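You operate a simulated robot arm through the tools that you are given. There is no shell and no other tool. Be economical: measure what you need, move in short steps, check, and stop when the job is done.

You run a simulated two-armed robot. Do the job below in one go: nothing can be reset, and whatever is moved stays where it is left.

JOB
Put the black wax bar on top of the brown seal carton. Then put one of the paper balls from the front of the bin table on top of the beige block. Then put one of the blue pads from the top of the grey bench on the bay one. Keep to this order. Set down upright: blue pad.

Only the result counts: the job must be done as asked and must still hold three seconds after the hand-in. Knocking over, shifting, dropping, spilling or breaking anything else fails it. A push-on lid holds only when it is set on centred and level and pressed home; a screw cap is set on level and turned clockwise until tight.

ROBOT AND FRAMES
Two 7-joint arms with fingered hands on one trunk, on a base that drives. Base frame: it is fixed to the floor where the robot stands at the start and does not move with it; the origin is under the middle of the robot, x ahead of it, y to its left, z up. Units: m, degrees, N and s.
The left shoulder is at the start at [0.07, 0.172, 1.352], the right one opposite. With the tool pointing down near the work surface each hand reaches from about 0.1 to 0.96 m from the robot's upright axis, wherever it stands, measured 20 degrees to its own side. Places, roughly: bay one (19x33 cm) [4.64, -0.26, 0.9]; beige block [8.25, 0, 0.75]; black wax bar [6.75, 0, 0.5]; blue pad (6x3x2 cm) [8.4, 1.5, 0.9]; blue pad (6x8x8 cm) [8.6, 1.5, 0.9]; blue pad (7x5x5 cm) [8.2, 1.3, 0.9]; paper ball [7.75, 0, 0.75]; seal carton [7, 0.25, 0.5]. Payload 5 kg a hand.
Tool frame (each hand has its own): the origin (TCP) lies between the finger pads and is the grasp point; the fingertips stand 0.043 m ahead of it; z points along the fingers, y is the line along which they close. The gripper opens to 0.144 m. The gripper's body begins 0.05 m behind the TCP. The gripper is a hand of 5 fingers: y runs from the thumb to the fingers, the wrist lies at [-0.021, -0.124, -0.221] in the tool frame, and closing takes about 1.5 s.
Orientation is that of the tool frame in the base frame, as a unit quaternion [w, x, y, z]. With the fingers straight down and the wrist toward the robot, the tool's x, y and z point along [0, 1, 0], [1, 0, 0] and [0, 0, -1] of the base frame.

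CONTROLS
- The arms move only by the tool apply_moves. It takes "left_rows", "right_rows" or both (then of equal length, played together; a hand with none holds still); each is a list of rows, each an object (a shift or turn left out is 0, a gripper value left out holds the last) with "linear": the shift along the base's x, y, z in m, a list of three; "turn": the turn, a rotation vector about the base's x, y, z in degrees, a list of three. In form: [{"linear": [dx, dy, dz], "turn": [rx, ry, rz]}, ...]. A call has 1 to 12 rows; each row shifts and turns the commanded pose from where the row before left it. "left_fingers" and "right_fingers" are, for a hand that has rows, the closure in counts, from 0 (fully open) to 255 (shut), set as the call begins (left out, the last holds). Rows are played at 5 a second. More than 0.05 m and 8.6 degrees between two rows, or a gripper value outside its range, and nothing of the call is played. A pose out of reach is approached as far as the arm can. The call stops where the force on the tool passes 40 N (or 10 N more than at its start, if that is more) or the arm is blocked; 0.2 s more then pass. The fingers move at their own pace (about 0.045 m/s each) and stop on an object; they squeeze with about 24 N. The grip force told is the motor's: it shows also when the fingers shut on nothing. Time passes only in rows, and 0.2 s behind the last, so rows that do not move let the fingers close. The reply holds the time, the measured pose of the TCP, the force on the tool along the base axes, the opening and the grip force, in the units named above and with some noise, with the torque about the TCP (base axes, N m) and any sound that the robot's microphone picked up, and new pictures: "pictures" is both (left out), scene, wrist or none (wrist: the cameras of the hands that moved).
- Cameras (640 x 400 px; columns grow to the right, rows downward): "scene" is now at [0.1387, 0.0038, 1.5892]; the picture's right is [0.03, -1.00, -0.00], its down [-0.54, -0.02, -0.84] and it looks along [0.84, 0.02, -0.54] (base axes); focal length 295 px, centre (320, 200). "left" rides on the left gripper at [-0.086, -0.109, -0.168] in its tool frame; the picture's right is [-0.80, -0.28, 0.53], its down [0.54, -0.73, 0.42] and it looks along [0.27, 0.63, 0.73] (tool axes); focal length 275 px, centre (320, 200). "right" rides on the right gripper at [0.086, -0.108, -0.168] in its tool frame; the picture's right is [-0.80, 0.28, -0.53], its down [-0.54, -0.73, 0.42] and it looks along [-0.27, 0.63, 0.73] (tool axes); focal length 275 px, centre (320, 200). There is no depth. A picture from a camera that has moved, and an enlarged one, comes with that camera's place and axes in the base frame and with its lens.
- slide_trunk(by): slides the trunk up (or, below 0, down) by that many m; the arms and the scene camera ride with it, the base frame stays. It gives what a move gives, with no picture.
- base_move(legs): drives the robot by 1 to 6 legs, each [ahead, left, turn to the left] in m, m and degrees, along the robot's own axes; the way and the turn of a leg run together, so that a leg with both is an arc; at most 1.5 m and 180 degrees a leg. The arms and the cameras ride along, it lands a little off, and it stops where it bumps. It gives what a move gives, and a new picture of the scene camera.
- curl_fingers(index, middle, ring, little, thumb_bend, thumb_turn, hand): sets how far each is bent, from 0 (flat) to 100 (curled in); at 30 the hand is open as for a grip, at 70 the pads meet at the TCP. One left out holds its place. A second passes; each finger stops where it meets its share of the squeeze, and holds until it gets a number again. A gripper value or a shape takes the hand back. It gives what a move gives, with no picture; readings hold the bend of each and the force on index, middle, ring, little, thumb and palm. thumb_turn goes from beside the hand (0) to across from the fingers (100), as for a grip.
- preshape(shape, hand): the hand has 5 fingers and takes this shape, open, in about a second: jaw (thumb against the fingers, like two jaws); tri (thumb and two fingers); tip (a fingertip pinch); poke (one finger out to press); point (the index stretched); flat (the hand flat); cup (the hand cupped); fist (a fist). The gripper value then closes the fingers along that shape, each until it touches; the sizes above hold for jaw. It gives what a move gives, with no picture.
- aim_head(pan, tilt): turns the head with the scene camera to pan (to the left, within 86 degrees either way) and tilt (down, from -29 to 69), counted from straight ahead of the robot. It gives what a move gives, and a new picture of the scene camera.
- enlarge(camera, box): a new picture of the part [left, top, right, bottom] of that camera's present view, enlarged. The clock stands still meanwhile.
- sign_off(): hands the job in; it is judged then, once.

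Go step by step. Nothing tells you exact positions but the pictures and the camera data: compare them with the known pose of the tool, close in by small moves and look again before you grip or let go. The budget is 165 turns and 260 pictures, counting those below and the enlarged ones. Unless the task says otherwise, let go and move clear before handing in.

The tools are called after ">>>" as name(argument=value, ...) on one line, values as JSON. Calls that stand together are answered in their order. apply_moves: Moves the arms, as the interface text tells. Its arguments: {"type":"object","properties":{"left_rows":{"type":"array","items":{"type":"object","properties":{"linear":{"type":"array","items":{"type":"number"}},"turn":{"type":"array","items":{"type":"number"}}}}},"left_fingers":{"type":"number"},"right_rows":{"type":"array","items":{"type":"object","properties":{"linear":{"type":"array","items":{"type":"number"}},"turn":{"type":"array","items":{"type":"number"}}}}},"right_fingers":{"type":"number"},"pictures":{"type":"string","enum":["both","scene","wrist","none"]}},"required":[]} The other tools are called the same way: slide_trunk (by) slides the trunk up or down; preshape (shape, hand) gives the hand a shape; curl_fingers (index, middle, ring, little, thumb_bend, thumb_turn, hand) moves the fingers one by one; base_move (legs) drives the base; aim_head (pan, tilt) turns the head that bears the scene camera; enlarge (camera, box) takes an enlarged picture of a part of a camera's view; sign_off () hands the job in.

At the start:

```text
time_s: 0.0
left_tcp_pos: [0.6154, 0.2169, 0.8181]
left_orientation: [0.0, 0.707, 0.707, 0.0]
left_ft_force: [0.3, 1.2, 0.3]
left_ft_torque: [-0.04, -0.01, 0.01]
left_width: 0.1437
left_gripper_force: 0.0
left_shape: jaw
left_bend: [30.0, 30.0, 30.0, 30.0, 30.0, 98.0]
left_finger forces: [0.0, 0.1, 0.0, 0.0, 0.0, 0.0]
right_tcp_pos: [0.763, -0.406, 0.9388]
right_orientation: [0.0, 0.707, 0.707, 0.001]
right_ft_force: [0.1, -0.2, -0.8]
right_ft_torque: [-0.01, -0.01, 0.01]
right_width: 0.1436
right_gripper_force: 0.0
right_shape: jaw
right_bend: [30.0, 30.0, 30.0, 30.0, 30.0, 98.0]
right_finger forces: [0.0, 0.1, 0.0, 0.0, 0.0, 0.0]
trunk travel left (down, up): [-0.45, 0.49]
robot x, y, heading: [-0.0025, -0.0002, 0.1]
head pan, tilt: [1.6, 32.8]
```

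scene: 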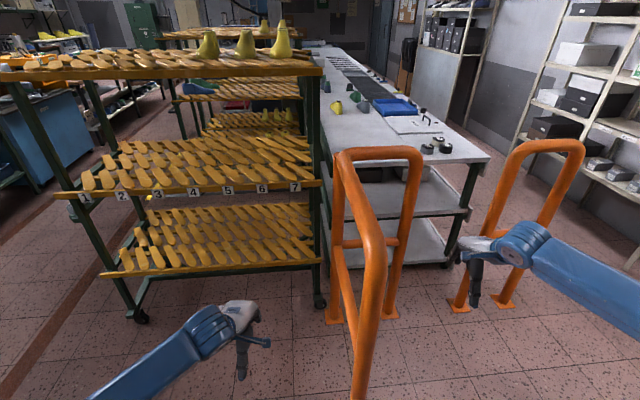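
right: 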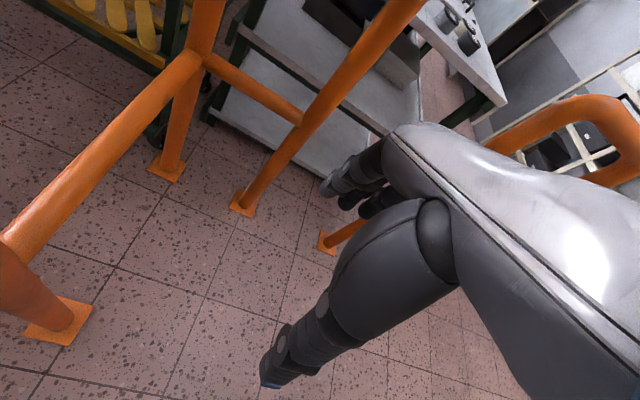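
left: 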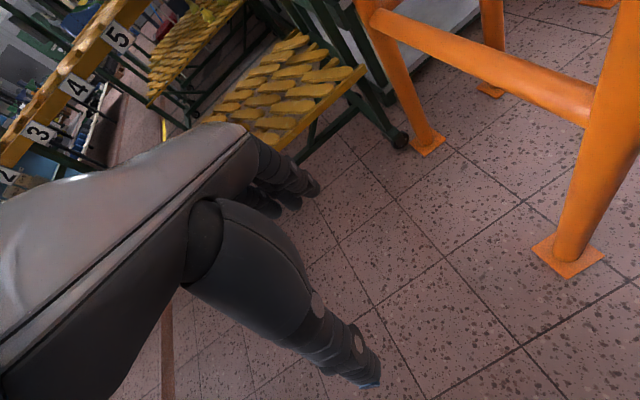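

I see racks on the left, a long grey bench ahead, and orange rails near me. I'll look further afield with the head before driving.

>>> aim_head(pan=0, tilt=8)

>>> aim_head(pan=60, tilt=20)

>>> aim_head(pan=-60, tilt=20)

```text
time_s: 0.9
left_tcp_pos: [0.6175, 0.2162, 0.8181]
left_orientation: [0.0, 0.707, 0.707, 0.0]
left_ft_force: [-1.0, -0.2, 0.3]
left_ft_torque: [0.04, -0.04, -0.02]
left_width: 0.1437
left_gripper_force: 0.0
left_shape: jaw
left_bend: [30.0, 30.0, 30.0, 30.0, 30.0, 98.0]
left_finger forces: [0.0, 0.0, 0.1, 0.0, 0.0, 0.0]
right_tcp_pos: [0.7633, -0.4045, 0.9394]
right_orientation: [0.001, 0.707, 0.707, 0.0]
right_ft_force: [-0.7, 0.6, 0.0]
right_ft_torque: [0.02, 0.0, 0.01]
right_width: 0.1436
right_gripper_force: 0.1
right_shape: jaw
right_bend: [30.0, 30.0, 30.0, 30.0, 30.0, 98.0]
right_finger forces: [0.0, 0.1, 0.0, 0.1, 0.0, 0.0]
trunk travel left (down, up): [-0.45, 0.49]
robot x, y, heading: [-0.002, 0.0024, 0.1]
head pan, tilt: [0.0, 8.0]
camera scene: at [0.1422, 0.0013, 1.629], right [0.0, -1.0, 0.0], down [-0.14, 0.0, -0.99], along [0.99, 0.0, -0.14], focal length 295 px, centre (320, 200)
```

scene: 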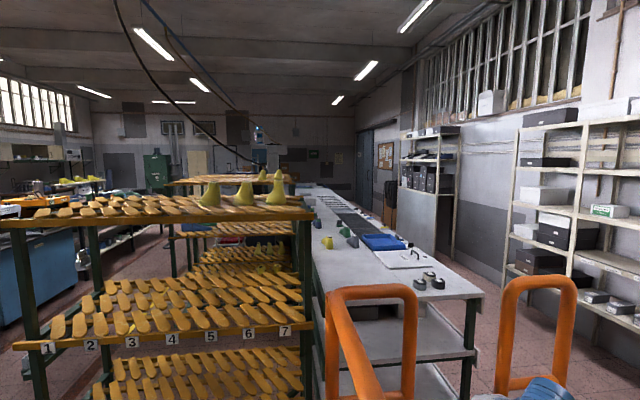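

```text
time_s: 2.2
left_tcp_pos: [0.6166, 0.2164, 0.8174]
left_orientation: [-0.001, 0.707, 0.707, 0.001]
left_ft_force: [0.2, -0.3, 1.0]
left_ft_torque: [-0.01, -0.02, 0.02]
left_width: 0.1436
left_gripper_force: 0.0
left_shape: jaw
left_bend: [30.0, 30.0, 30.0, 30.0, 30.0, 98.0]
left_finger forces: [0.0, 0.0, 0.0, 0.0, 0.1, 0.1]
right_tcp_pos: [0.763, -0.4051, 0.94]
right_orientation: [0.0, 0.707, 0.708, -0.001]
right_ft_force: [0.1, -0.6, 0.7]
right_ft_torque: [-0.02, 0.02, 0.0]
right_width: 0.1436
right_gripper_force: 0.1
right_shape: jaw
right_bend: [30.0, 30.0, 30.0, 30.0, 30.0, 98.0]
right_finger forces: [0.0, 0.0, 0.0, 0.0, 0.1, 0.0]
trunk travel left (down, up): [-0.45, 0.49]
robot x, y, heading: [0.0028, -0.0, -0.1]
head pan, tilt: [60.0, 20.0]
camera scene: at [0.0962, 0.0819, 1.6096], right [0.87, -0.5, 0.0], down [-0.17, -0.3, -0.94], along [0.47, 0.81, -0.34], focal length 295 px, centre (320, 200)
```

scene: 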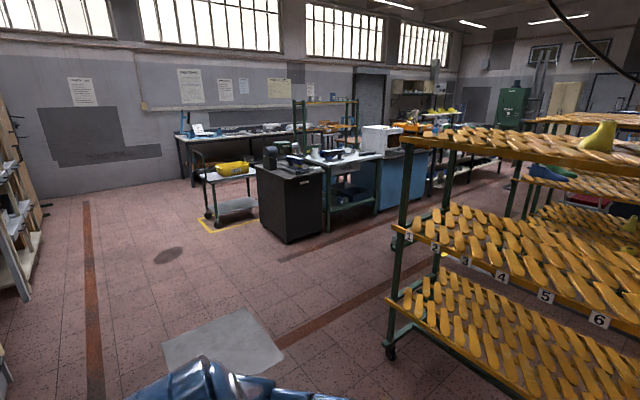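

```text
time_s: 4.2
left_tcp_pos: [0.6156, 0.2164, 0.817]
left_orientation: [0.001, 0.707, 0.707, 0.0]
left_ft_force: [-0.6, 0.2, 0.8]
left_ft_torque: [-0.03, -0.03, 0.0]
left_width: 0.1436
left_gripper_force: 0.1
left_shape: jaw
left_bend: [30.0, 30.0, 30.0, 30.0, 30.0, 98.0]
left_finger forces: [0.1, 0.0, 0.1, 0.1, 0.0, 0.0]
right_tcp_pos: [0.7638, -0.4051, 0.9389]
right_orientation: [0.0, 0.708, 0.707, 0.001]
right_ft_force: [0.0, 0.8, 0.4]
right_ft_torque: [-0.02, 0.0, 0.05]
right_width: 0.1436
right_gripper_force: 0.0
right_shape: jaw
right_bend: [30.0, 30.0, 30.0, 30.0, 30.0, 98.0]
right_finger forces: [0.1, 0.1, 0.1, 0.0, 0.0, 0.1]
trunk travel left (down, up): [-0.45, 0.49]
robot x, y, heading: [-0.0024, 0.0006, -0.5]
head pan, tilt: [-60.0, 20.0]
camera scene: at [0.0962, -0.0793, 1.6096], right [-0.87, -0.5, 0.0], down [-0.17, 0.3, -0.94], along [0.47, -0.81, -0.34], focal length 295 px, centre (320, 200)
```

scene: 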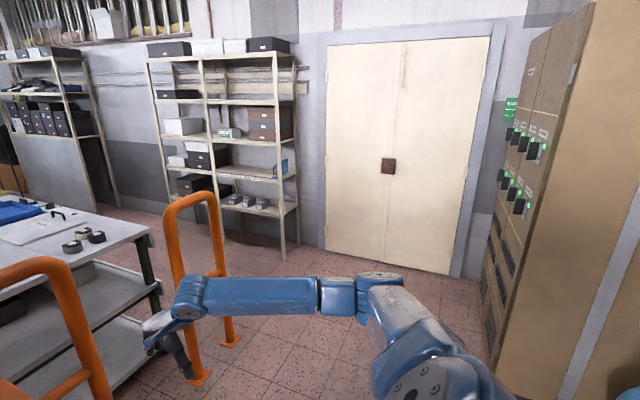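

The far area is small in view; I'll zoom in on it.

>>> aim_head(pan=0, tilt=8)

>>> enlarge(camera="scene", box=[160, 130, 480, 330])

>>> enlarge(camera="scene", box=[240, 150, 400, 250])

```text
time_s: 5.5
left_tcp_pos: [0.6161, 0.2163, 0.8175]
left_orientation: [0.001, 0.707, 0.707, 0.0]
left_ft_force: [-0.1, 0.0, -0.1]
left_ft_torque: [0.01, 0.02, -0.02]
left_width: 0.1437
left_gripper_force: 0.1
left_shape: jaw
left_bend: [30.0, 30.0, 30.0, 30.0, 30.0, 98.0]
left_finger forces: [0.0, 0.1, 0.1, 0.1, 0.0, 0.1]
right_tcp_pos: [0.7626, -0.4059, 0.9398]
right_orientation: [0.001, 0.707, 0.707, 0.0]
right_ft_force: [0.1, -0.1, 0.4]
right_ft_torque: [0.01, 0.01, -0.03]
right_width: 0.1436
right_gripper_force: 0.1
right_shape: jaw
right_bend: [30.0, 30.0, 30.0, 30.0, 30.0, 98.0]
right_finger forces: [0.1, 0.1, 0.1, 0.0, 0.0, 0.1]
trunk travel left (down, up): [-0.45, 0.49]
robot x, y, heading: [0.0013, -0.0001, 0.0]
head pan, tilt: [0.0, 8.0]
camera scene: at [0.1422, 0.0012, 1.6291], right [0.0, -1.0, 0.0], down [-0.14, 0.0, -0.99], along [0.99, 0.0, -0.14], focal length 295 px, centre (320, 200)
```

scene: 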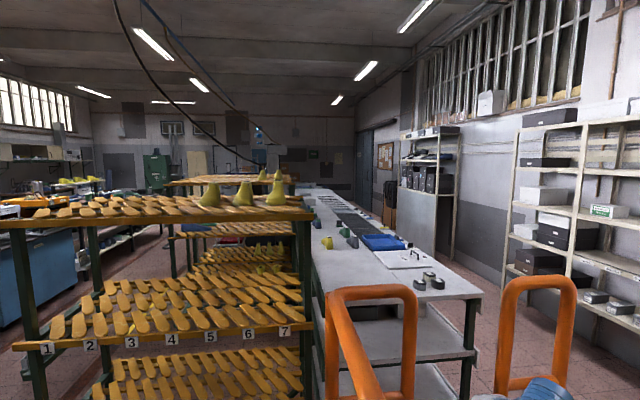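

```text
2.00 times, centred on (320, 230) of scene
camera zoom: at [0.1422, 0.0012, 1.6291], right [0.0, -1.0, 0.0], down [-0.14, 0.0, -0.99], along [0.99, 0.0, -0.14], focal length 590 px, centre (320, 140)
```

zoom: 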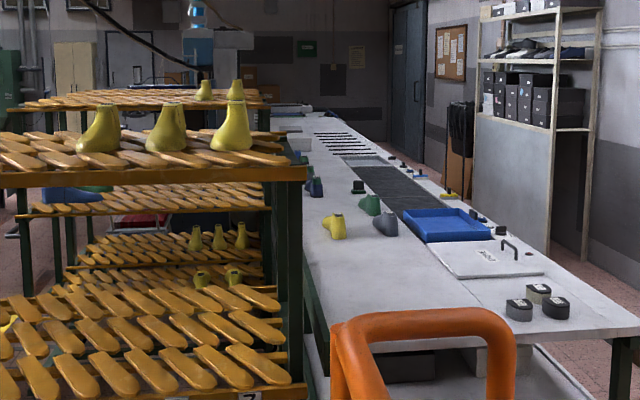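

```text
4.00 times, centred on (320, 200) of scene
camera zoom: at [0.1422, 0.0012, 1.6291], right [0.0, -1.0, 0.0], down [-0.14, 0.0, -0.99], along [0.99, 0.0, -0.14], focal length 1181 px, centre (320, 200)
```

zoom: 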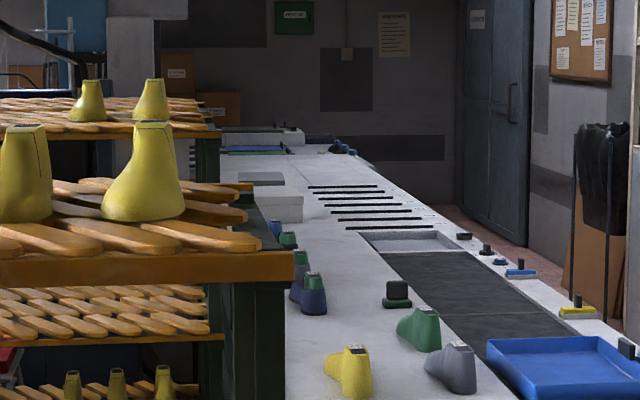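

Route: the aisle left of the racks (y ≈ 2, racks start at y ≈ 1.1) looks wide. I'll strafe left to it and look down it.

>>> base_move(legs=[[0, 1.0, 0], [0, 1.0, 0]])

>>> aim_head(pan=0, tilt=20)

```text
time_s: 7.7
left_tcp_pos: [0.6189, 0.457, 0.8175]
left_orientation: [0.001, 0.708, 0.707, -0.001]
left_ft_force: [-0.2, 1.8, -0.1]
left_ft_torque: [-0.14, 0.04, -0.03]
left_width: 0.1436
left_gripper_force: 0.1
left_shape: jaw
left_bend: [30.0, 30.0, 30.0, 30.0, 30.0, 98.0]
left_finger forces: [0.0, 0.0, 0.0, 0.0, 0.0, 0.0]
right_tcp_pos: [0.7659, -0.1739, 0.9416]
right_orientation: [0.005, 0.711, 0.703, -0.005]
right_ft_force: [11.6, -19.6, 0.3]
right_ft_torque: [1.45, 0.88, 0.83]
right_width: 0.1418
right_gripper_force: 0.0
right_shape: jaw
right_bend: [30.0, 30.0, 30.0, 30.0, 30.0, 99.0]
right_finger forces: [0.0, 0.0, 0.0, 0.1, 21.8, 0.0]
trunk travel left (down, up): [-0.45, 0.49]
robot x, y, heading: [0.0004, 0.2385, -0.0]
head pan, tilt: [0.0, 8.0]
stopped in leg 1: the force on the tool passed its limit at 60 N (the readings are from after the stop); the commanded pose is now the measured one
camera scene: at [0.1447, 0.2449, 1.629], right [0.0, -1.0, 0.0], down [-0.14, 0.0, -0.99], along [0.99, 0.0, -0.14], focal length 295 px, centre (320, 200)
```

scene: 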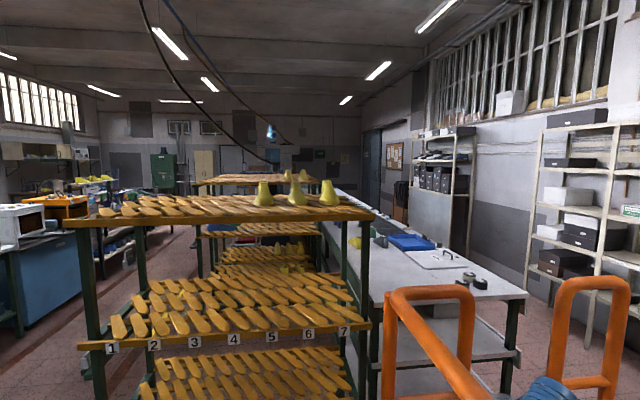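

```text
time_s: 8.4
left_tcp_pos: [0.6182, 0.4525, 0.8183]
left_orientation: [0.0, 0.708, 0.706, -0.001]
left_ft_force: [0.2, -0.8, -0.5]
left_ft_torque: [0.02, -0.01, 0.01]
left_width: 0.1439
left_gripper_force: 0.0
left_shape: jaw
left_bend: [30.0, 30.0, 30.0, 30.0, 30.0, 98.0]
left_finger forces: [0.0, 0.1, 0.0, 0.1, 0.0, 0.1]
right_tcp_pos: [0.7663, -0.1744, 0.9384]
right_orientation: [0.002, 0.71, 0.704, -0.002]
right_ft_force: [16.5, -13.2, 4.1]
right_ft_torque: [1.11, 1.49, 0.32]
right_width: 0.1412
right_gripper_force: 0.0
right_shape: jaw
right_bend: [30.0, 30.0, 30.0, 30.0, 30.0, 98.0]
right_finger forces: [0.0, 0.0, 0.0, 0.0, 20.7, 0.0]
trunk travel left (down, up): [-0.45, 0.49]
robot x, y, heading: [0.0029, 0.2402, 0.1]
head pan, tilt: [0.0, 20.0]
camera scene: at [0.1454, 0.238, 1.6096], right [0.0, -1.0, 0.0], down [-0.34, 0.0, -0.94], along [0.94, 0.0, -0.34], focal length 295 px, centre (320, 200)
```

scene: 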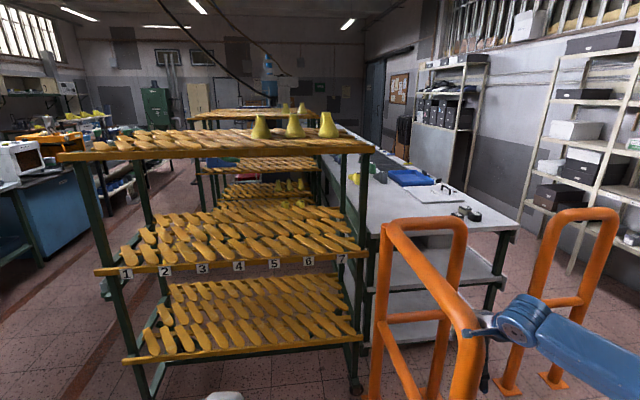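

The right hand bumped the orange rail. I'll back off, retreat, then strafe left.

>>> base_move(legs=[[0, -0.1, 0], [-0.5, 0, 0], [0, 0.95, 0], [0, 0.95, 0]])

```text
time_s: 11.6
left_tcp_pos: [0.2225, 0.3598, 0.8223]
left_orientation: [0.003, 0.706, 0.708, 0.001]
left_ft_force: [-0.3, -0.6, 1.0]
left_ft_torque: [-0.01, -0.09, -0.04]
left_width: 0.1435
left_gripper_force: 0.1
left_shape: jaw
left_bend: [30.0, 30.0, 30.0, 30.0, 30.0, 98.0]
left_finger forces: [0.1, 0.0, 0.0, 0.0, 0.0, 0.0]
right_tcp_pos: [0.3749, -0.2657, 0.9426]
right_orientation: [0.004, 0.708, 0.706, -0.003]
right_ft_force: [-0.8, -0.3, 1.1]
right_ft_torque: [0.01, -0.14, -0.02]
right_width: 0.144
right_gripper_force: 0.0
right_shape: jaw
right_bend: [30.0, 30.0, 30.0, 30.0, 30.0, 98.0]
right_finger forces: [0.1, 0.0, 0.1, 0.0, 0.0, 0.1]
trunk travel left (down, up): [-0.45, 0.49]
robot x, y, heading: [-0.3879, 0.1388, 0.3]
head pan, tilt: [0.0, 20.0]
stopped in leg 2: the robot was blocked; the commanded pose is now the measured one
camera scene: at [-0.2516, 0.1437, 1.6107], right [0.01, -1.0, 0.0], down [-0.34, 0.0, -0.94], along [0.94, 0.01, -0.34], focal length 295 px, centre (320, 200)
```

scene: 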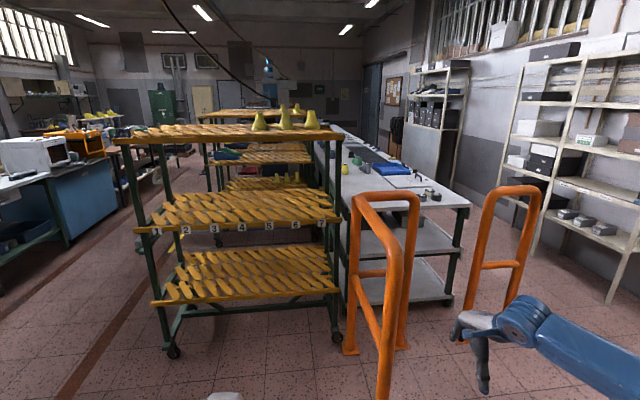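

Something behind blocks me, but I have clearance. Next: slightly forward, then left.

>>> base_move(legs=[[0.08, 0, 0], [0, 0.95, 0], [0, 0.9, 0]])

```text
time_s: 21.5
left_tcp_pos: [0.2981, 2.2065, 0.8181]
left_orientation: [0.0, 0.708, 0.706, -0.001]
left_ft_force: [0.4, -0.5, 0.2]
left_ft_torque: [0.01, 0.03, 0.01]
left_width: 0.144
left_gripper_force: 0.0
left_shape: jaw
left_bend: [30.0, 30.0, 30.0, 30.0, 30.0, 98.0]
left_finger forces: [0.0, 0.0, 0.0, 0.1, 0.0, 0.0]
right_tcp_pos: [0.4475, 1.5795, 0.9393]
right_orientation: [0.002, 0.71, 0.704, -0.004]
right_ft_force: [0.3, 0.4, -1.1]
right_ft_torque: [-0.01, 0.02, 0.06]
right_width: 0.1437
right_gripper_force: 0.0
right_shape: jaw
right_bend: [30.0, 30.0, 30.0, 30.0, 30.0, 98.0]
right_finger forces: [0.0, 0.1, 0.1, 0.1, 0.0, 0.0]
trunk travel left (down, up): [-0.45, 0.49]
robot x, y, heading: [-0.3178, 1.9914, 0.0]
head pan, tilt: [0.0, 20.0]
camera scene: at [-0.1733, 1.9933, 1.6096], right [0.0, -1.0, 0.0], down [-0.34, 0.0, -0.94], along [0.94, 0.0, -0.34], focal length 295 px, centre (320, 200)
```

scene: 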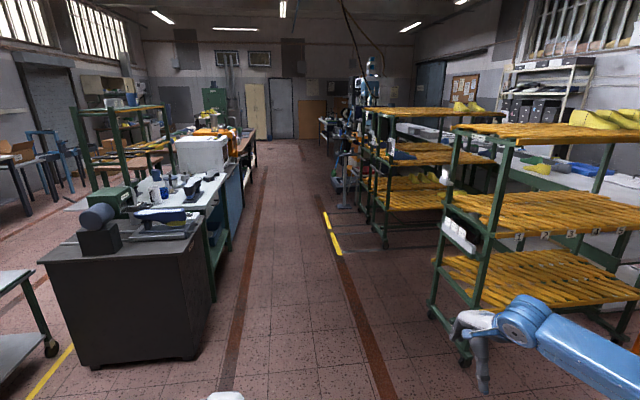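

Clear aisle at about y 2–2.4. Driving ahead in stages.

>>> base_move(legs=[[1.5, 0.2, 0], [1.5, 0.15, 0]])

>>> aim_head(pan=-30, tilt=15)

```text
refused: leg 1 is longer than a leg can be; nothing moved
```

```text
time_s: 22.5
left_tcp_pos: [0.2984, 2.2071, 0.8175]
left_orientation: [0.0, 0.707, 0.707, -0.002]
left_ft_force: [0.2, 0.1, 0.1]
left_ft_torque: [0.01, 0.01, 0.01]
left_width: 0.144
left_gripper_force: 0.0
left_shape: jaw
left_bend: [30.0, 30.0, 30.0, 30.0, 30.0, 98.0]
left_finger forces: [0.0, 0.0, 0.0, 0.0, 0.1, 0.0]
right_tcp_pos: [0.4469, 1.5807, 0.9384]
right_orientation: [0.002, 0.709, 0.705, -0.004]
right_ft_force: [-0.7, 0.4, 0.2]
right_ft_torque: [-0.03, -0.01, -0.02]
right_width: 0.1436
right_gripper_force: 0.0
right_shape: jaw
right_bend: [30.0, 30.0, 30.0, 30.0, 30.0, 98.0]
right_finger forces: [0.0, 0.1, 0.0, 0.0, 0.1, 0.0]
trunk travel left (down, up): [-0.45, 0.49]
robot x, y, heading: [-0.3177, 1.9904, 0.2]
head pan, tilt: [-30.0, 15.0]
camera scene: at [-0.1854, 1.9464, 1.6177], right [-0.5, -0.87, 0.0], down [-0.22, 0.13, -0.97], along [0.84, -0.48, -0.26], focal length 295 px, centre (320, 200)
```

scene: 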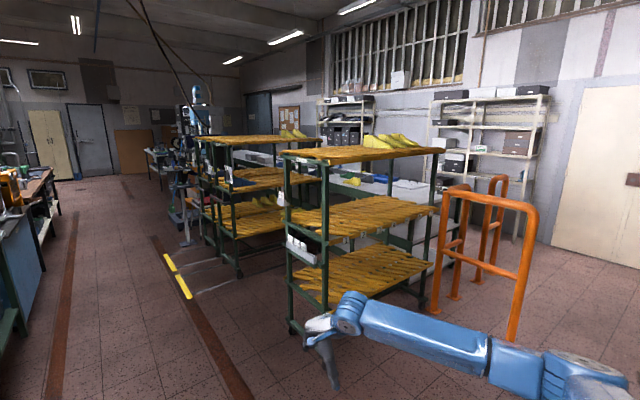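

>>> base_move(legs=[[1.45, 0.15, 0], [1.45, 0.1, 0]])

>>> aim_head(pan=0, tilt=15)

>>> enlarge(camera="scene", box=[320, 100, 640, 300])

```text
time_s: 36.5
left_tcp_pos: [3.184, 2.4903, 0.8184]
left_orientation: [0.0, 0.702, 0.713, -0.002]
left_ft_force: [0.1, 0.4, -0.5]
left_ft_torque: [0.02, 0.05, 0.0]
left_width: 0.1438
left_gripper_force: 0.1
left_shape: jaw
left_bend: [30.0, 30.0, 30.0, 30.0, 30.0, 98.0]
left_finger forces: [0.0, 0.1, 0.1, 0.0, 0.0, 0.0]
right_tcp_pos: [3.3458, 1.8677, 0.9373]
right_orientation: [0.003, 0.703, 0.711, -0.004]
right_ft_force: [0.7, -0.6, 0.7]
right_ft_torque: [-0.05, -0.01, -0.01]
right_width: 0.1439
right_gripper_force: 0.0
right_shape: jaw
right_bend: [30.0, 30.0, 30.0, 30.0, 30.0, 98.0]
right_finger forces: [0.0, 0.0, 0.0, 0.0, 0.1, 0.1]
trunk travel left (down, up): [-0.45, 0.49]
robot x, y, heading: [2.5718, 2.2651, 1.2]
head pan, tilt: [-30.0, 15.0]
camera scene: at [2.7047, 2.2221, 1.6178], right [-0.48, -0.88, 0.0], down [-0.23, 0.13, -0.97], along [0.85, -0.47, -0.26], focal length 295 px, centre (320, 200)
```

scene: 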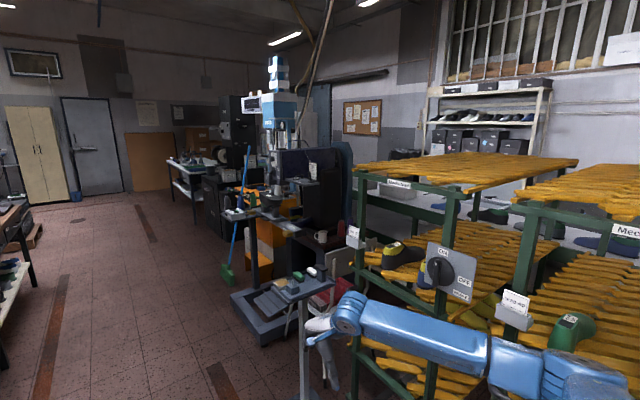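

```text
time_s: 37.4
left_tcp_pos: [3.1846, 2.4908, 0.8188]
left_orientation: [-0.001, 0.702, 0.713, -0.001]
left_ft_force: [-0.9, -0.3, 0.2]
left_ft_torque: [-0.02, 0.0, 0.01]
left_width: 0.1442
left_gripper_force: 0.0
left_shape: jaw
left_bend: [30.0, 30.0, 30.0, 30.0, 30.0, 98.0]
left_finger forces: [0.0, 0.0, 0.0, 0.0, 0.0, 0.1]
right_tcp_pos: [3.3436, 1.8669, 0.9395]
right_orientation: [0.002, 0.703, 0.711, -0.004]
right_ft_force: [-0.7, 0.6, 0.2]
right_ft_torque: [0.03, 0.0, 0.0]
right_width: 0.1438
right_gripper_force: 0.0
right_shape: jaw
right_bend: [30.0, 30.0, 30.0, 30.0, 30.0, 98.0]
right_finger forces: [0.0, 0.0, 0.1, 0.0, 0.0, 0.0]
trunk travel left (down, up): [-0.45, 0.49]
robot x, y, heading: [2.5738, 2.2628, 0.9]
head pan, tilt: [0.0, 15.0]
camera scene: at [2.7161, 2.2689, 1.6178], right [0.02, -1.0, 0.0], down [-0.26, 0.0, -0.97], along [0.97, 0.02, -0.26], focal length 295 px, centre (320, 200)
```

scene: 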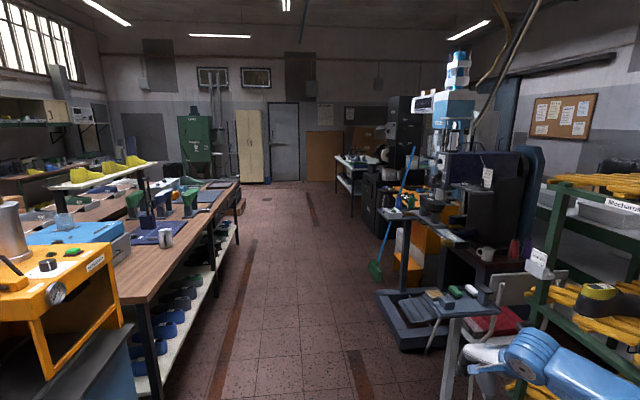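

```text
2.00 times, centred on (480, 200) of scene
camera zoom: at [2.7161, 2.2689, 1.6178], right [0.02, -1.0, 0.0], down [-0.26, 0.0, -0.97], along [0.97, 0.02, -0.26], focal length 590 px, centre (0, 200)
```

zoom: 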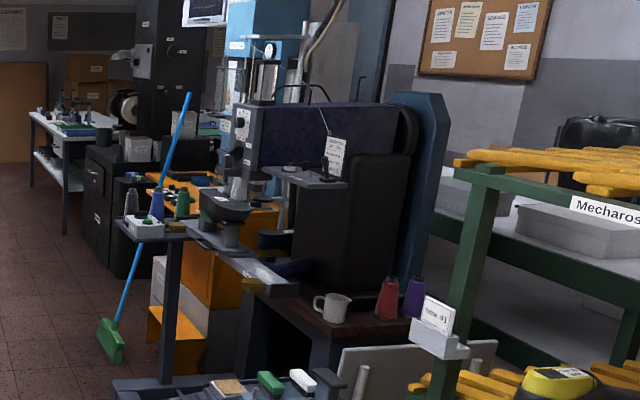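

The small pedestal tray is near the right hand's path; I'll shift left 0.2 and proceed.

>>> base_move(legs=[[0, 0.18, -1], [1.4, 0, 0]])

>>> aim_head(pan=-30, tilt=20)

```text
time_s: 38.6
left_tcp_pos: [3.1845, 2.5729, 0.8194]
left_orientation: [0.005, 0.706, 0.708, -0.007]
left_ft_force: [0.5, -0.3, -0.2]
left_ft_torque: [0.02, -0.02, 0.01]
left_width: 0.144
left_gripper_force: 0.0
left_shape: jaw
left_bend: [30.0, 30.0, 30.0, 30.0, 30.0, 97.0]
left_finger forces: [0.0, 0.1, 0.0, 0.0, 0.0, 0.0]
right_tcp_pos: [3.3387, 1.9627, 0.9372]
right_orientation: [0.0, 0.706, 0.709, 0.0]
right_ft_force: [0.2, -0.4, -1.1]
right_ft_torque: [-0.03, -0.01, -0.01]
right_width: 0.1442
right_gripper_force: 0.0
right_shape: jaw
right_bend: [30.0, 30.0, 30.0, 30.0, 30.0, 97.0]
right_finger forces: [0.1, 0.0, 0.0, 0.0, 0.1, 0.1]
trunk travel left (down, up): [-0.45, 0.49]
robot x, y, heading: [2.5676, 2.3653, 0.3]
head pan, tilt: [0.0, 15.0]
stopped in leg 1: the robot was blocked; the commanded pose is now the measured one
camera scene: at [2.7141, 2.3657, 1.6178], right [0.01, -1.0, 0.0], down [-0.26, 0.0, -0.97], along [0.97, 0.01, -0.26], focal length 295 px, centre (320, 200)
```

scene: 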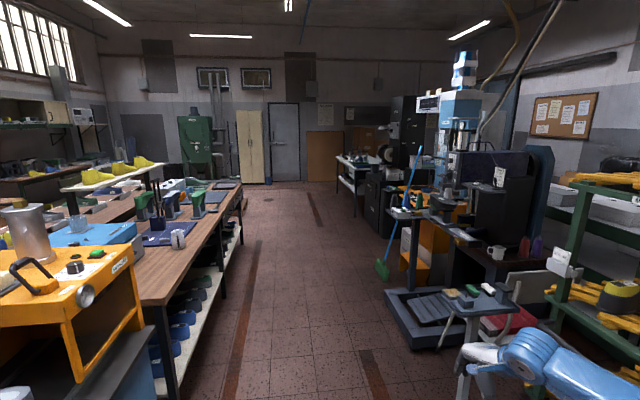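

```text
time_s: 39.6
left_tcp_pos: [3.184, 2.5726, 0.819]
left_orientation: [0.006, 0.707, 0.707, -0.007]
left_ft_force: [0.4, 0.4, 0.3]
left_ft_torque: [0.0, 0.0, -0.01]
left_width: 0.1439
left_gripper_force: 0.0
left_shape: jaw
left_bend: [30.0, 30.0, 30.0, 30.0, 30.0, 97.0]
left_finger forces: [0.0, 0.0, 0.0, 0.0, 0.0, 0.1]
right_tcp_pos: [3.3406, 1.9627, 0.9366]
right_orientation: [0.0, 0.705, 0.709, 0.001]
right_ft_force: [0.3, 0.6, -0.5]
right_ft_torque: [0.01, 0.01, 0.0]
right_width: 0.1439
right_gripper_force: 0.0
right_shape: jaw
right_bend: [30.0, 30.0, 30.0, 30.0, 30.0, 97.0]
right_finger forces: [0.1, 0.1, 0.1, 0.1, 0.0, 0.0]
trunk travel left (down, up): [-0.45, 0.49]
robot x, y, heading: [2.5708, 2.3721, 0.5]
head pan, tilt: [-30.0, 20.0]
camera scene: at [2.703, 2.3188, 1.6091], right [-0.49, -0.87, 0.0], down [-0.3, 0.17, -0.94], along [0.82, -0.46, -0.34], focal length 295 px, centre (320, 200)
```

scene: 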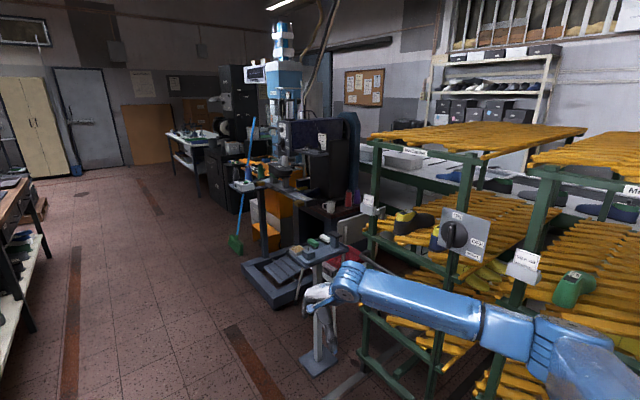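

I'll pull the right hand in a bit to clear the pedestal, and then drive straight on.

>>> apply_moves(right_rows=[{"linear": [-0.05, 0.03, 0.03]}, {"linear": [-0.05, 0.03, 0.03]}, {"linear": [-0.05, 0.03, 0.03]}, {"linear": [-0.05, 0.03, 0.03]}], pictures="none")

>>> base_move(legs=[[0, -0.05, 0], [1.4, 0, 0]])

>>> aim_head(pan=0, tilt=20)

```text
refused: row 1 steps farther than a row can; nothing moved
```

```text
time_s: 47.1
left_tcp_pos: [4.5883, 2.5412, 0.8163]
left_orientation: [0.006, 0.706, 0.708, -0.008]
left_ft_force: [0.6, 0.0, -0.4]
left_ft_torque: [-0.01, 0.02, 0.0]
left_width: 0.144
left_gripper_force: 0.1
left_shape: jaw
left_bend: [30.0, 30.0, 30.0, 30.0, 30.0, 97.0]
left_finger forces: [0.1, 0.0, 0.0, 0.0, 0.0, 0.0]
right_tcp_pos: [4.7452, 1.9328, 0.9391]
right_orientation: [0.002, 0.704, 0.71, -0.002]
right_ft_force: [-0.6, -0.2, -0.2]
right_ft_torque: [0.01, 0.04, 0.01]
right_width: 0.1437
right_gripper_force: 0.0
right_shape: jaw
right_bend: [30.0, 30.0, 30.0, 30.0, 30.0, 98.0]
right_finger forces: [0.0, 0.0, 0.1, 0.0, 0.0, 0.0]
trunk travel left (down, up): [-0.45, 0.49]
robot x, y, heading: [3.9775, 2.3335, 0.6]
head pan, tilt: [-30.0, 20.0]
camera scene: at [4.1075, 2.2895, 1.6096], right [-0.49, -0.87, 0.0], down [-0.3, 0.17, -0.94], along [0.82, -0.46, -0.34], focal length 295 px, centre (320, 200)
```

scene: 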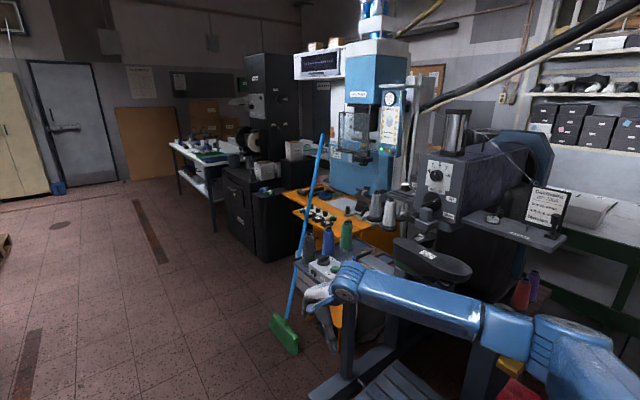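

```text
time_s: 48.1
left_tcp_pos: [4.5888, 2.5413, 0.8173]
left_orientation: [0.006, 0.705, 0.709, -0.009]
left_ft_force: [0.1, 0.4, -0.8]
left_ft_torque: [0.01, 0.01, 0.02]
left_width: 0.1439
left_gripper_force: 0.0
left_shape: jaw
left_bend: [30.0, 30.0, 30.0, 30.0, 30.0, 97.0]
left_finger forces: [0.0, 0.1, 0.0, 0.0, 0.0, 0.0]
right_tcp_pos: [4.7447, 1.9328, 0.9399]
right_orientation: [0.002, 0.705, 0.709, -0.002]
right_ft_force: [0.5, 0.6, 0.5]
right_ft_torque: [0.04, 0.0, -0.01]
right_width: 0.144
right_gripper_force: 0.0
right_shape: jaw
right_bend: [30.0, 30.0, 30.0, 30.0, 30.0, 98.0]
right_finger forces: [0.1, 0.1, 0.0, 0.0, 0.0, 0.0]
trunk travel left (down, up): [-0.45, 0.49]
robot x, y, heading: [3.9764, 2.3357, 0.5]
head pan, tilt: [0.0, 20.0]
camera scene: at [4.1193, 2.3361, 1.6096], right [0.01, -1.0, 0.0], down [-0.34, 0.0, -0.94], along [0.94, 0.01, -0.34], focal length 295 px, centre (320, 200)
```

scene: 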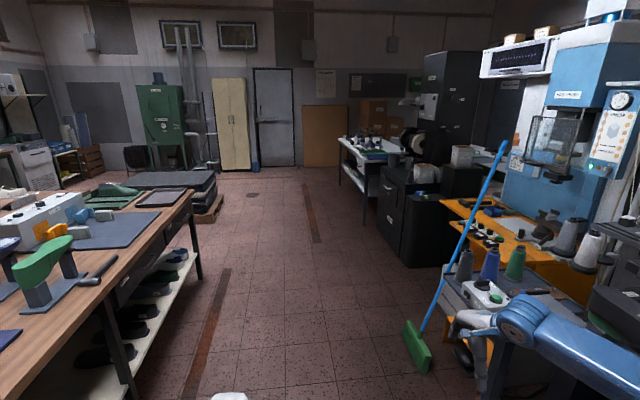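

The grey bench with pads appears ahead at about (8.4, 1.5). I'll swing left to clear the broom and continue.

>>> base_move(legs=[[0.1, 0.35, 0], [1.45, 0, 0], [0.9, 0, 0]])

>>> aim_head(pan=-40, tilt=20)

>>> aim_head(pan=-75, tilt=20)

```text
time_s: 51.9
left_tcp_pos: [4.7954, 2.8988, 0.8137]
left_orientation: [0.001, 0.701, 0.713, -0.009]
left_ft_force: [0.5, 0.3, -0.4]
left_ft_torque: [0.02, 0.02, -0.04]
left_width: 0.1437
left_gripper_force: 0.1
left_shape: jaw
left_bend: [30.0, 30.0, 30.0, 30.0, 30.0, 97.0]
left_finger forces: [0.0, 0.1, 0.0, 0.0, 0.1, 0.1]
right_tcp_pos: [4.961, 2.2904, 0.9406]
right_orientation: [0.0, 0.7, 0.714, 0.001]
right_ft_force: [0.3, -0.6, -0.2]
right_ft_torque: [0.01, 0.04, 0.0]
right_width: 0.144
right_gripper_force: 0.1
right_shape: jaw
right_bend: [30.0, 30.0, 30.0, 30.0, 30.0, 98.0]
right_finger forces: [0.0, 0.0, 0.0, 0.1, 0.1, 0.1]
trunk travel left (down, up): [-0.45, 0.49]
robot x, y, heading: [4.1952, 2.6798, 1.0]
head pan, tilt: [0.0, 20.0]
stopped in leg 2: the robot was blocked; the commanded pose is now the measured one
camera scene: at [4.3311, 2.6834, 1.6096], right [0.02, -1.0, 0.0], down [-0.34, 0.0, -0.94], along [0.94, 0.02, -0.34], focal length 295 px, centre (320, 200)
```

scene: 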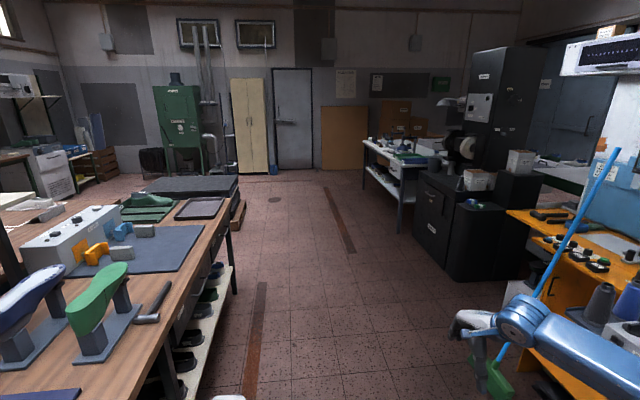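

```text
time_s: 52.9
left_tcp_pos: [4.7974, 2.8974, 0.8162]
left_orientation: [0.002, 0.703, 0.712, -0.007]
left_ft_force: [-0.2, 0.2, 0.5]
left_ft_torque: [-0.02, -0.01, 0.0]
left_width: 0.1439
left_gripper_force: 0.0
left_shape: jaw
left_bend: [30.0, 30.0, 30.0, 30.0, 30.0, 97.0]
left_finger forces: [0.1, 0.0, 0.1, 0.0, 0.0, 0.1]
right_tcp_pos: [4.959, 2.2888, 0.9396]
right_orientation: [0.003, 0.702, 0.713, 0.001]
right_ft_force: [-0.2, -0.9, 0.2]
right_ft_torque: [0.02, 0.0, -0.03]
right_width: 0.1436
right_gripper_force: 0.1
right_shape: jaw
right_bend: [30.0, 30.0, 30.0, 30.0, 30.0, 98.0]
right_finger forces: [0.1, 0.0, 0.0, 0.1, 0.0, 0.0]
trunk travel left (down, up): [-0.45, 0.49]
robot x, y, heading: [4.1887, 2.6855, 1.0]
head pan, tilt: [-40.0, 20.0]
camera scene: at [4.3087, 2.6232, 1.6098], right [-0.63, -0.78, 0.0], down [-0.26, 0.22, -0.94], along [0.73, -0.59, -0.34], focal length 295 px, centre (320, 200)
```

scene: 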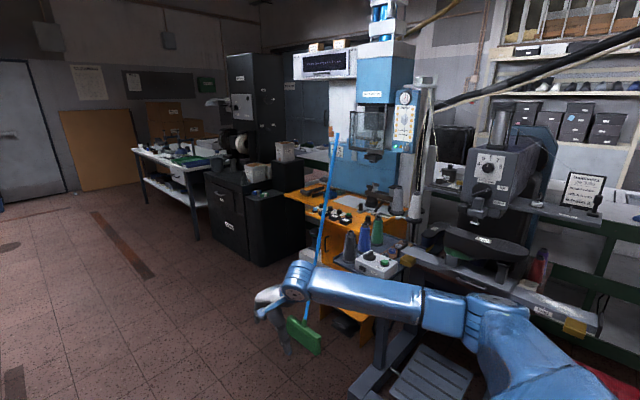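

```text
time_s: 53.9
left_tcp_pos: [4.796, 2.8974, 0.8154]
left_orientation: [0.003, 0.702, 0.712, -0.008]
left_ft_force: [0.6, -0.5, -0.3]
left_ft_torque: [-0.05, 0.01, -0.04]
left_width: 0.1441
left_gripper_force: 0.0
left_shape: jaw
left_bend: [30.0, 30.0, 30.0, 30.0, 30.0, 97.0]
left_finger forces: [0.0, 0.2, 0.0, 0.0, 0.0, 0.0]
right_tcp_pos: [4.9592, 2.2882, 0.9408]
right_orientation: [0.003, 0.702, 0.712, 0.0]
right_ft_force: [0.0, 0.0, 0.1]
right_ft_torque: [0.03, -0.01, 0.01]
right_width: 0.144
right_gripper_force: 0.1
right_shape: jaw
right_bend: [30.0, 30.0, 30.0, 30.0, 30.0, 98.0]
right_finger forces: [0.0, 0.0, 0.0, 0.0, 0.0, 0.0]
trunk travel left (down, up): [-0.45, 0.49]
robot x, y, heading: [4.1902, 2.6833, 1.0]
head pan, tilt: [-75.0, 20.0]
camera scene: at [4.2621, 2.5925, 1.6096], right [-0.96, -0.28, 0.0], down [-0.09, 0.33, -0.94], along [0.26, -0.9, -0.34], focal length 295 px, centre (320, 200)
```

scene: 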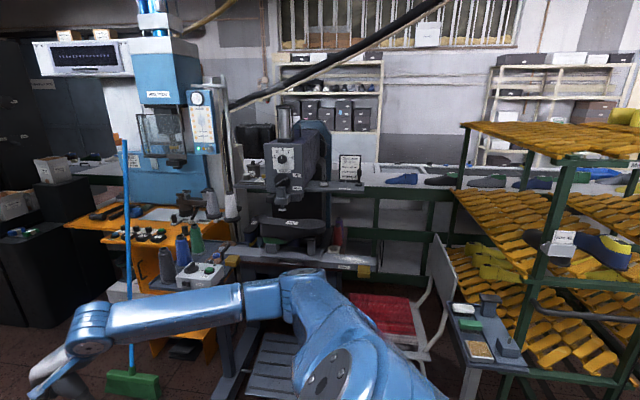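

Blocked by the left bench; I'll shift right 0.15 and drive on.

>>> base_move(legs=[[0, -0.15, 0], [1.45, 0, 0], [1.0, 0, 0]])

>>> aim_head(pan=-40, tilt=20)

```text
time_s: 66.9
left_tcp_pos: [7.2534, 2.7452, 0.8132]
left_orientation: [0.003, 0.712, 0.702, -0.009]
left_ft_force: [-1.0, -0.2, -1.4]
left_ft_torque: [-0.02, 0.01, -0.01]
left_width: 0.1439
left_gripper_force: 0.1
left_shape: jaw
left_bend: [30.0, 30.0, 30.0, 30.0, 30.0, 98.0]
left_finger forces: [0.0, 0.0, 0.0, 0.1, 0.0, 0.0]
right_tcp_pos: [7.3986, 2.1325, 0.9399]
right_orientation: [0.001, 0.71, 0.704, -0.001]
right_ft_force: [0.1, 0.0, -0.5]
right_ft_torque: [-0.01, 0.01, 0.01]
right_width: 0.1439
right_gripper_force: 0.2
right_shape: jaw
right_bend: [30.0, 30.0, 30.0, 30.0, 30.0, 98.0]
right_finger forces: [0.0, 0.0, 0.0, 0.0, 0.0, 0.0]
trunk travel left (down, up): [-0.45, 0.49]
robot x, y, heading: [6.6392, 2.5444, -0.6]
head pan, tilt: [-75.0, 20.0]
camera scene: at [6.7123, 2.4574, 1.6096], right [-0.97, -0.25, 0.0], down [-0.09, 0.33, -0.94], along [0.23, -0.91, -0.34], focal length 295 px, centre (320, 200)
```

scene: 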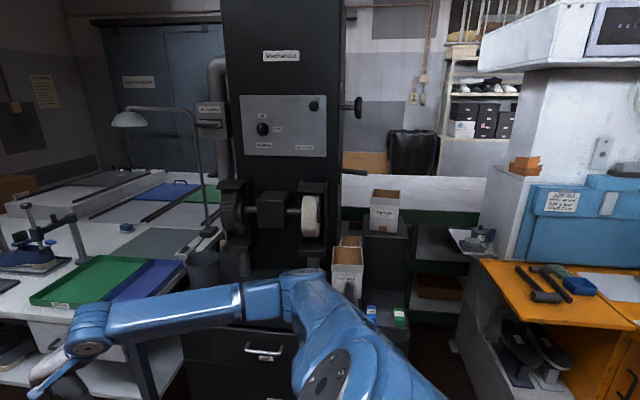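

```text
time_s: 67.9
left_tcp_pos: [7.2527, 2.7454, 0.8144]
left_orientation: [0.003, 0.712, 0.702, -0.01]
left_ft_force: [0.3, -0.6, -0.6]
left_ft_torque: [-0.05, 0.01, -0.02]
left_width: 0.1439
left_gripper_force: 0.0
left_shape: jaw
left_bend: [30.0, 30.0, 30.0, 30.0, 30.0, 98.0]
left_finger forces: [0.1, 0.0, 0.1, 0.0, 0.1, 0.0]
right_tcp_pos: [7.3998, 2.1323, 0.9395]
right_orientation: [0.001, 0.711, 0.703, -0.001]
right_ft_force: [-0.1, 0.2, -0.2]
right_ft_torque: [0.02, 0.01, 0.01]
right_width: 0.1441
right_gripper_force: 0.1
right_shape: jaw
right_bend: [30.0, 30.0, 30.0, 30.0, 30.0, 98.0]
right_finger forces: [0.0, 0.1, 0.0, 0.0, 0.0, 0.0]
trunk travel left (down, up): [-0.45, 0.49]
robot x, y, heading: [6.6382, 2.5464, -0.4]
head pan, tilt: [-40.0, 20.0]
camera scene: at [6.7596, 2.4869, 1.6096], right [-0.65, -0.76, 0.0], down [-0.26, 0.22, -0.94], along [0.71, -0.61, -0.34], focal length 295 px, centre (320, 200)
```

scene: 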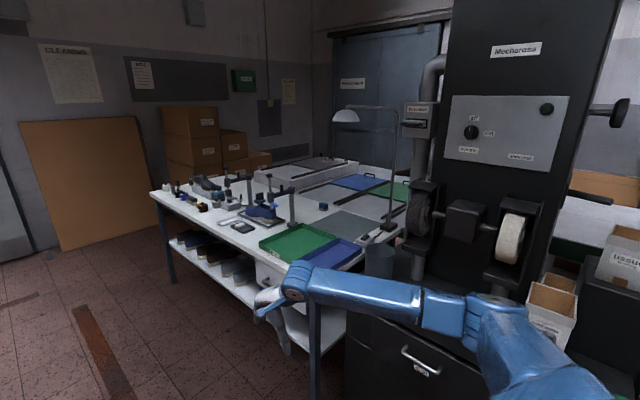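

Let me zoom in on the gap by the black machine where the carton and wax bar should be.

>>> aim_head(pan=-75, tilt=25)

>>> enlarge(camera="scene", box=[300, 130, 540, 280])

>>> aim_head(pan=-15, tilt=25)

```text
time_s: 68.9
left_tcp_pos: [7.253, 2.7451, 0.8137]
left_orientation: [0.003, 0.712, 0.702, -0.009]
left_ft_force: [0.3, 0.1, 0.5]
left_ft_torque: [0.02, -0.01, 0.04]
left_width: 0.1438
left_gripper_force: 0.0
left_shape: jaw
left_bend: [30.0, 30.0, 30.0, 30.0, 30.0, 98.0]
left_finger forces: [0.0, 0.0, 0.0, 0.1, 0.1, 0.0]
right_tcp_pos: [7.4, 2.1325, 0.9403]
right_orientation: [0.001, 0.711, 0.703, -0.001]
right_ft_force: [0.3, 0.0, 0.1]
right_ft_torque: [-0.03, 0.01, 0.01]
right_width: 0.1439
right_gripper_force: 0.0
right_shape: jaw
right_bend: [30.0, 30.0, 30.0, 30.0, 30.0, 98.0]
right_finger forces: [0.0, 0.1, 0.0, 0.1, 0.0, 0.0]
trunk travel left (down, up): [-0.45, 0.49]
robot x, y, heading: [6.6395, 2.546, -0.4]
head pan, tilt: [-75.0, 25.0]
camera scene: at [6.7121, 2.4583, 1.6015], right [-0.97, -0.25, 0.0], down [-0.11, 0.41, -0.91], along [0.23, -0.88, -0.42], focal length 295 px, centre (320, 200)
```

scene: 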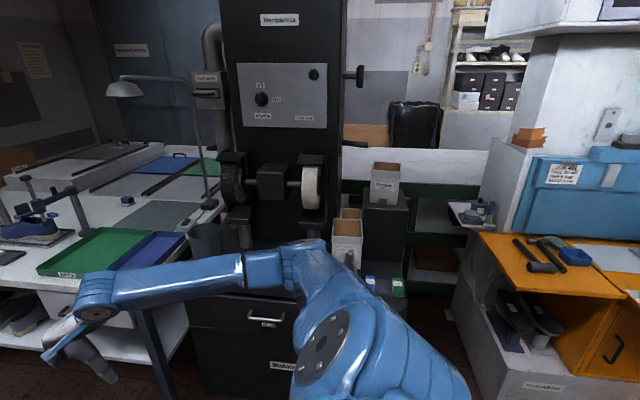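

```text
2.67 times, centred on (420, 205) of scene
camera zoom: at [6.7121, 2.4583, 1.6015], right [-0.97, -0.25, 0.0], down [-0.11, 0.41, -0.91], along [0.23, -0.88, -0.42], focal length 787 px, centre (53, 187)
```

zoom: 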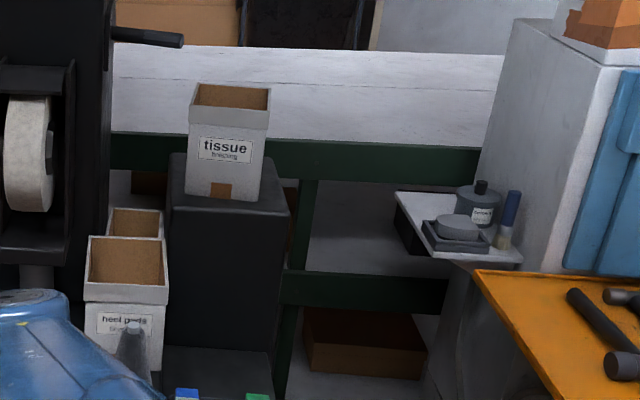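

```text
time_s: 70.2
left_tcp_pos: [7.2523, 2.7449, 0.8141]
left_orientation: [0.002, 0.712, 0.702, -0.01]
left_ft_force: [-0.3, 0.7, -0.2]
left_ft_torque: [0.01, 0.03, 0.04]
left_width: 0.1438
left_gripper_force: 0.0
left_shape: jaw
left_bend: [30.0, 30.0, 30.0, 30.0, 30.0, 98.0]
left_finger forces: [0.0, 0.1, 0.0, 0.0, 0.0, 0.0]
right_tcp_pos: [7.3984, 2.1324, 0.9398]
right_orientation: [0.002, 0.711, 0.703, -0.001]
right_ft_force: [0.4, 0.3, -0.9]
right_ft_torque: [-0.01, 0.02, 0.04]
right_width: 0.1442
right_gripper_force: 0.0
right_shape: jaw
right_bend: [30.0, 30.0, 30.0, 30.0, 30.0, 98.0]
right_finger forces: [0.1, 0.0, 0.1, 0.0, 0.0, 0.0]
trunk travel left (down, up): [-0.45, 0.49]
robot x, y, heading: [6.6365, 2.5446, -0.4]
head pan, tilt: [-15.0, 25.0]
camera scene: at [6.7778, 2.5228, 1.6015], right [-0.27, -0.96, 0.0], down [-0.41, 0.11, -0.91], along [0.87, -0.24, -0.42], focal length 295 px, centre (320, 200)
```

scene: 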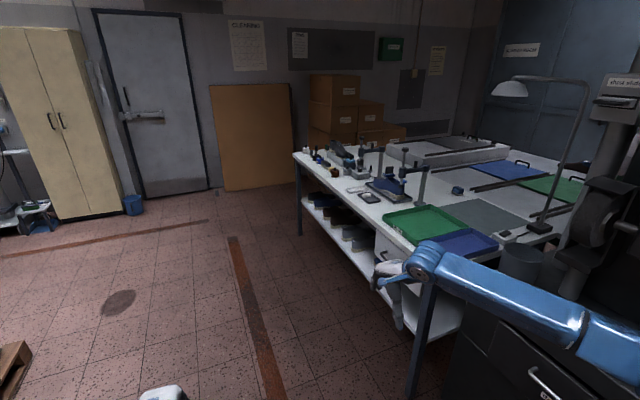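

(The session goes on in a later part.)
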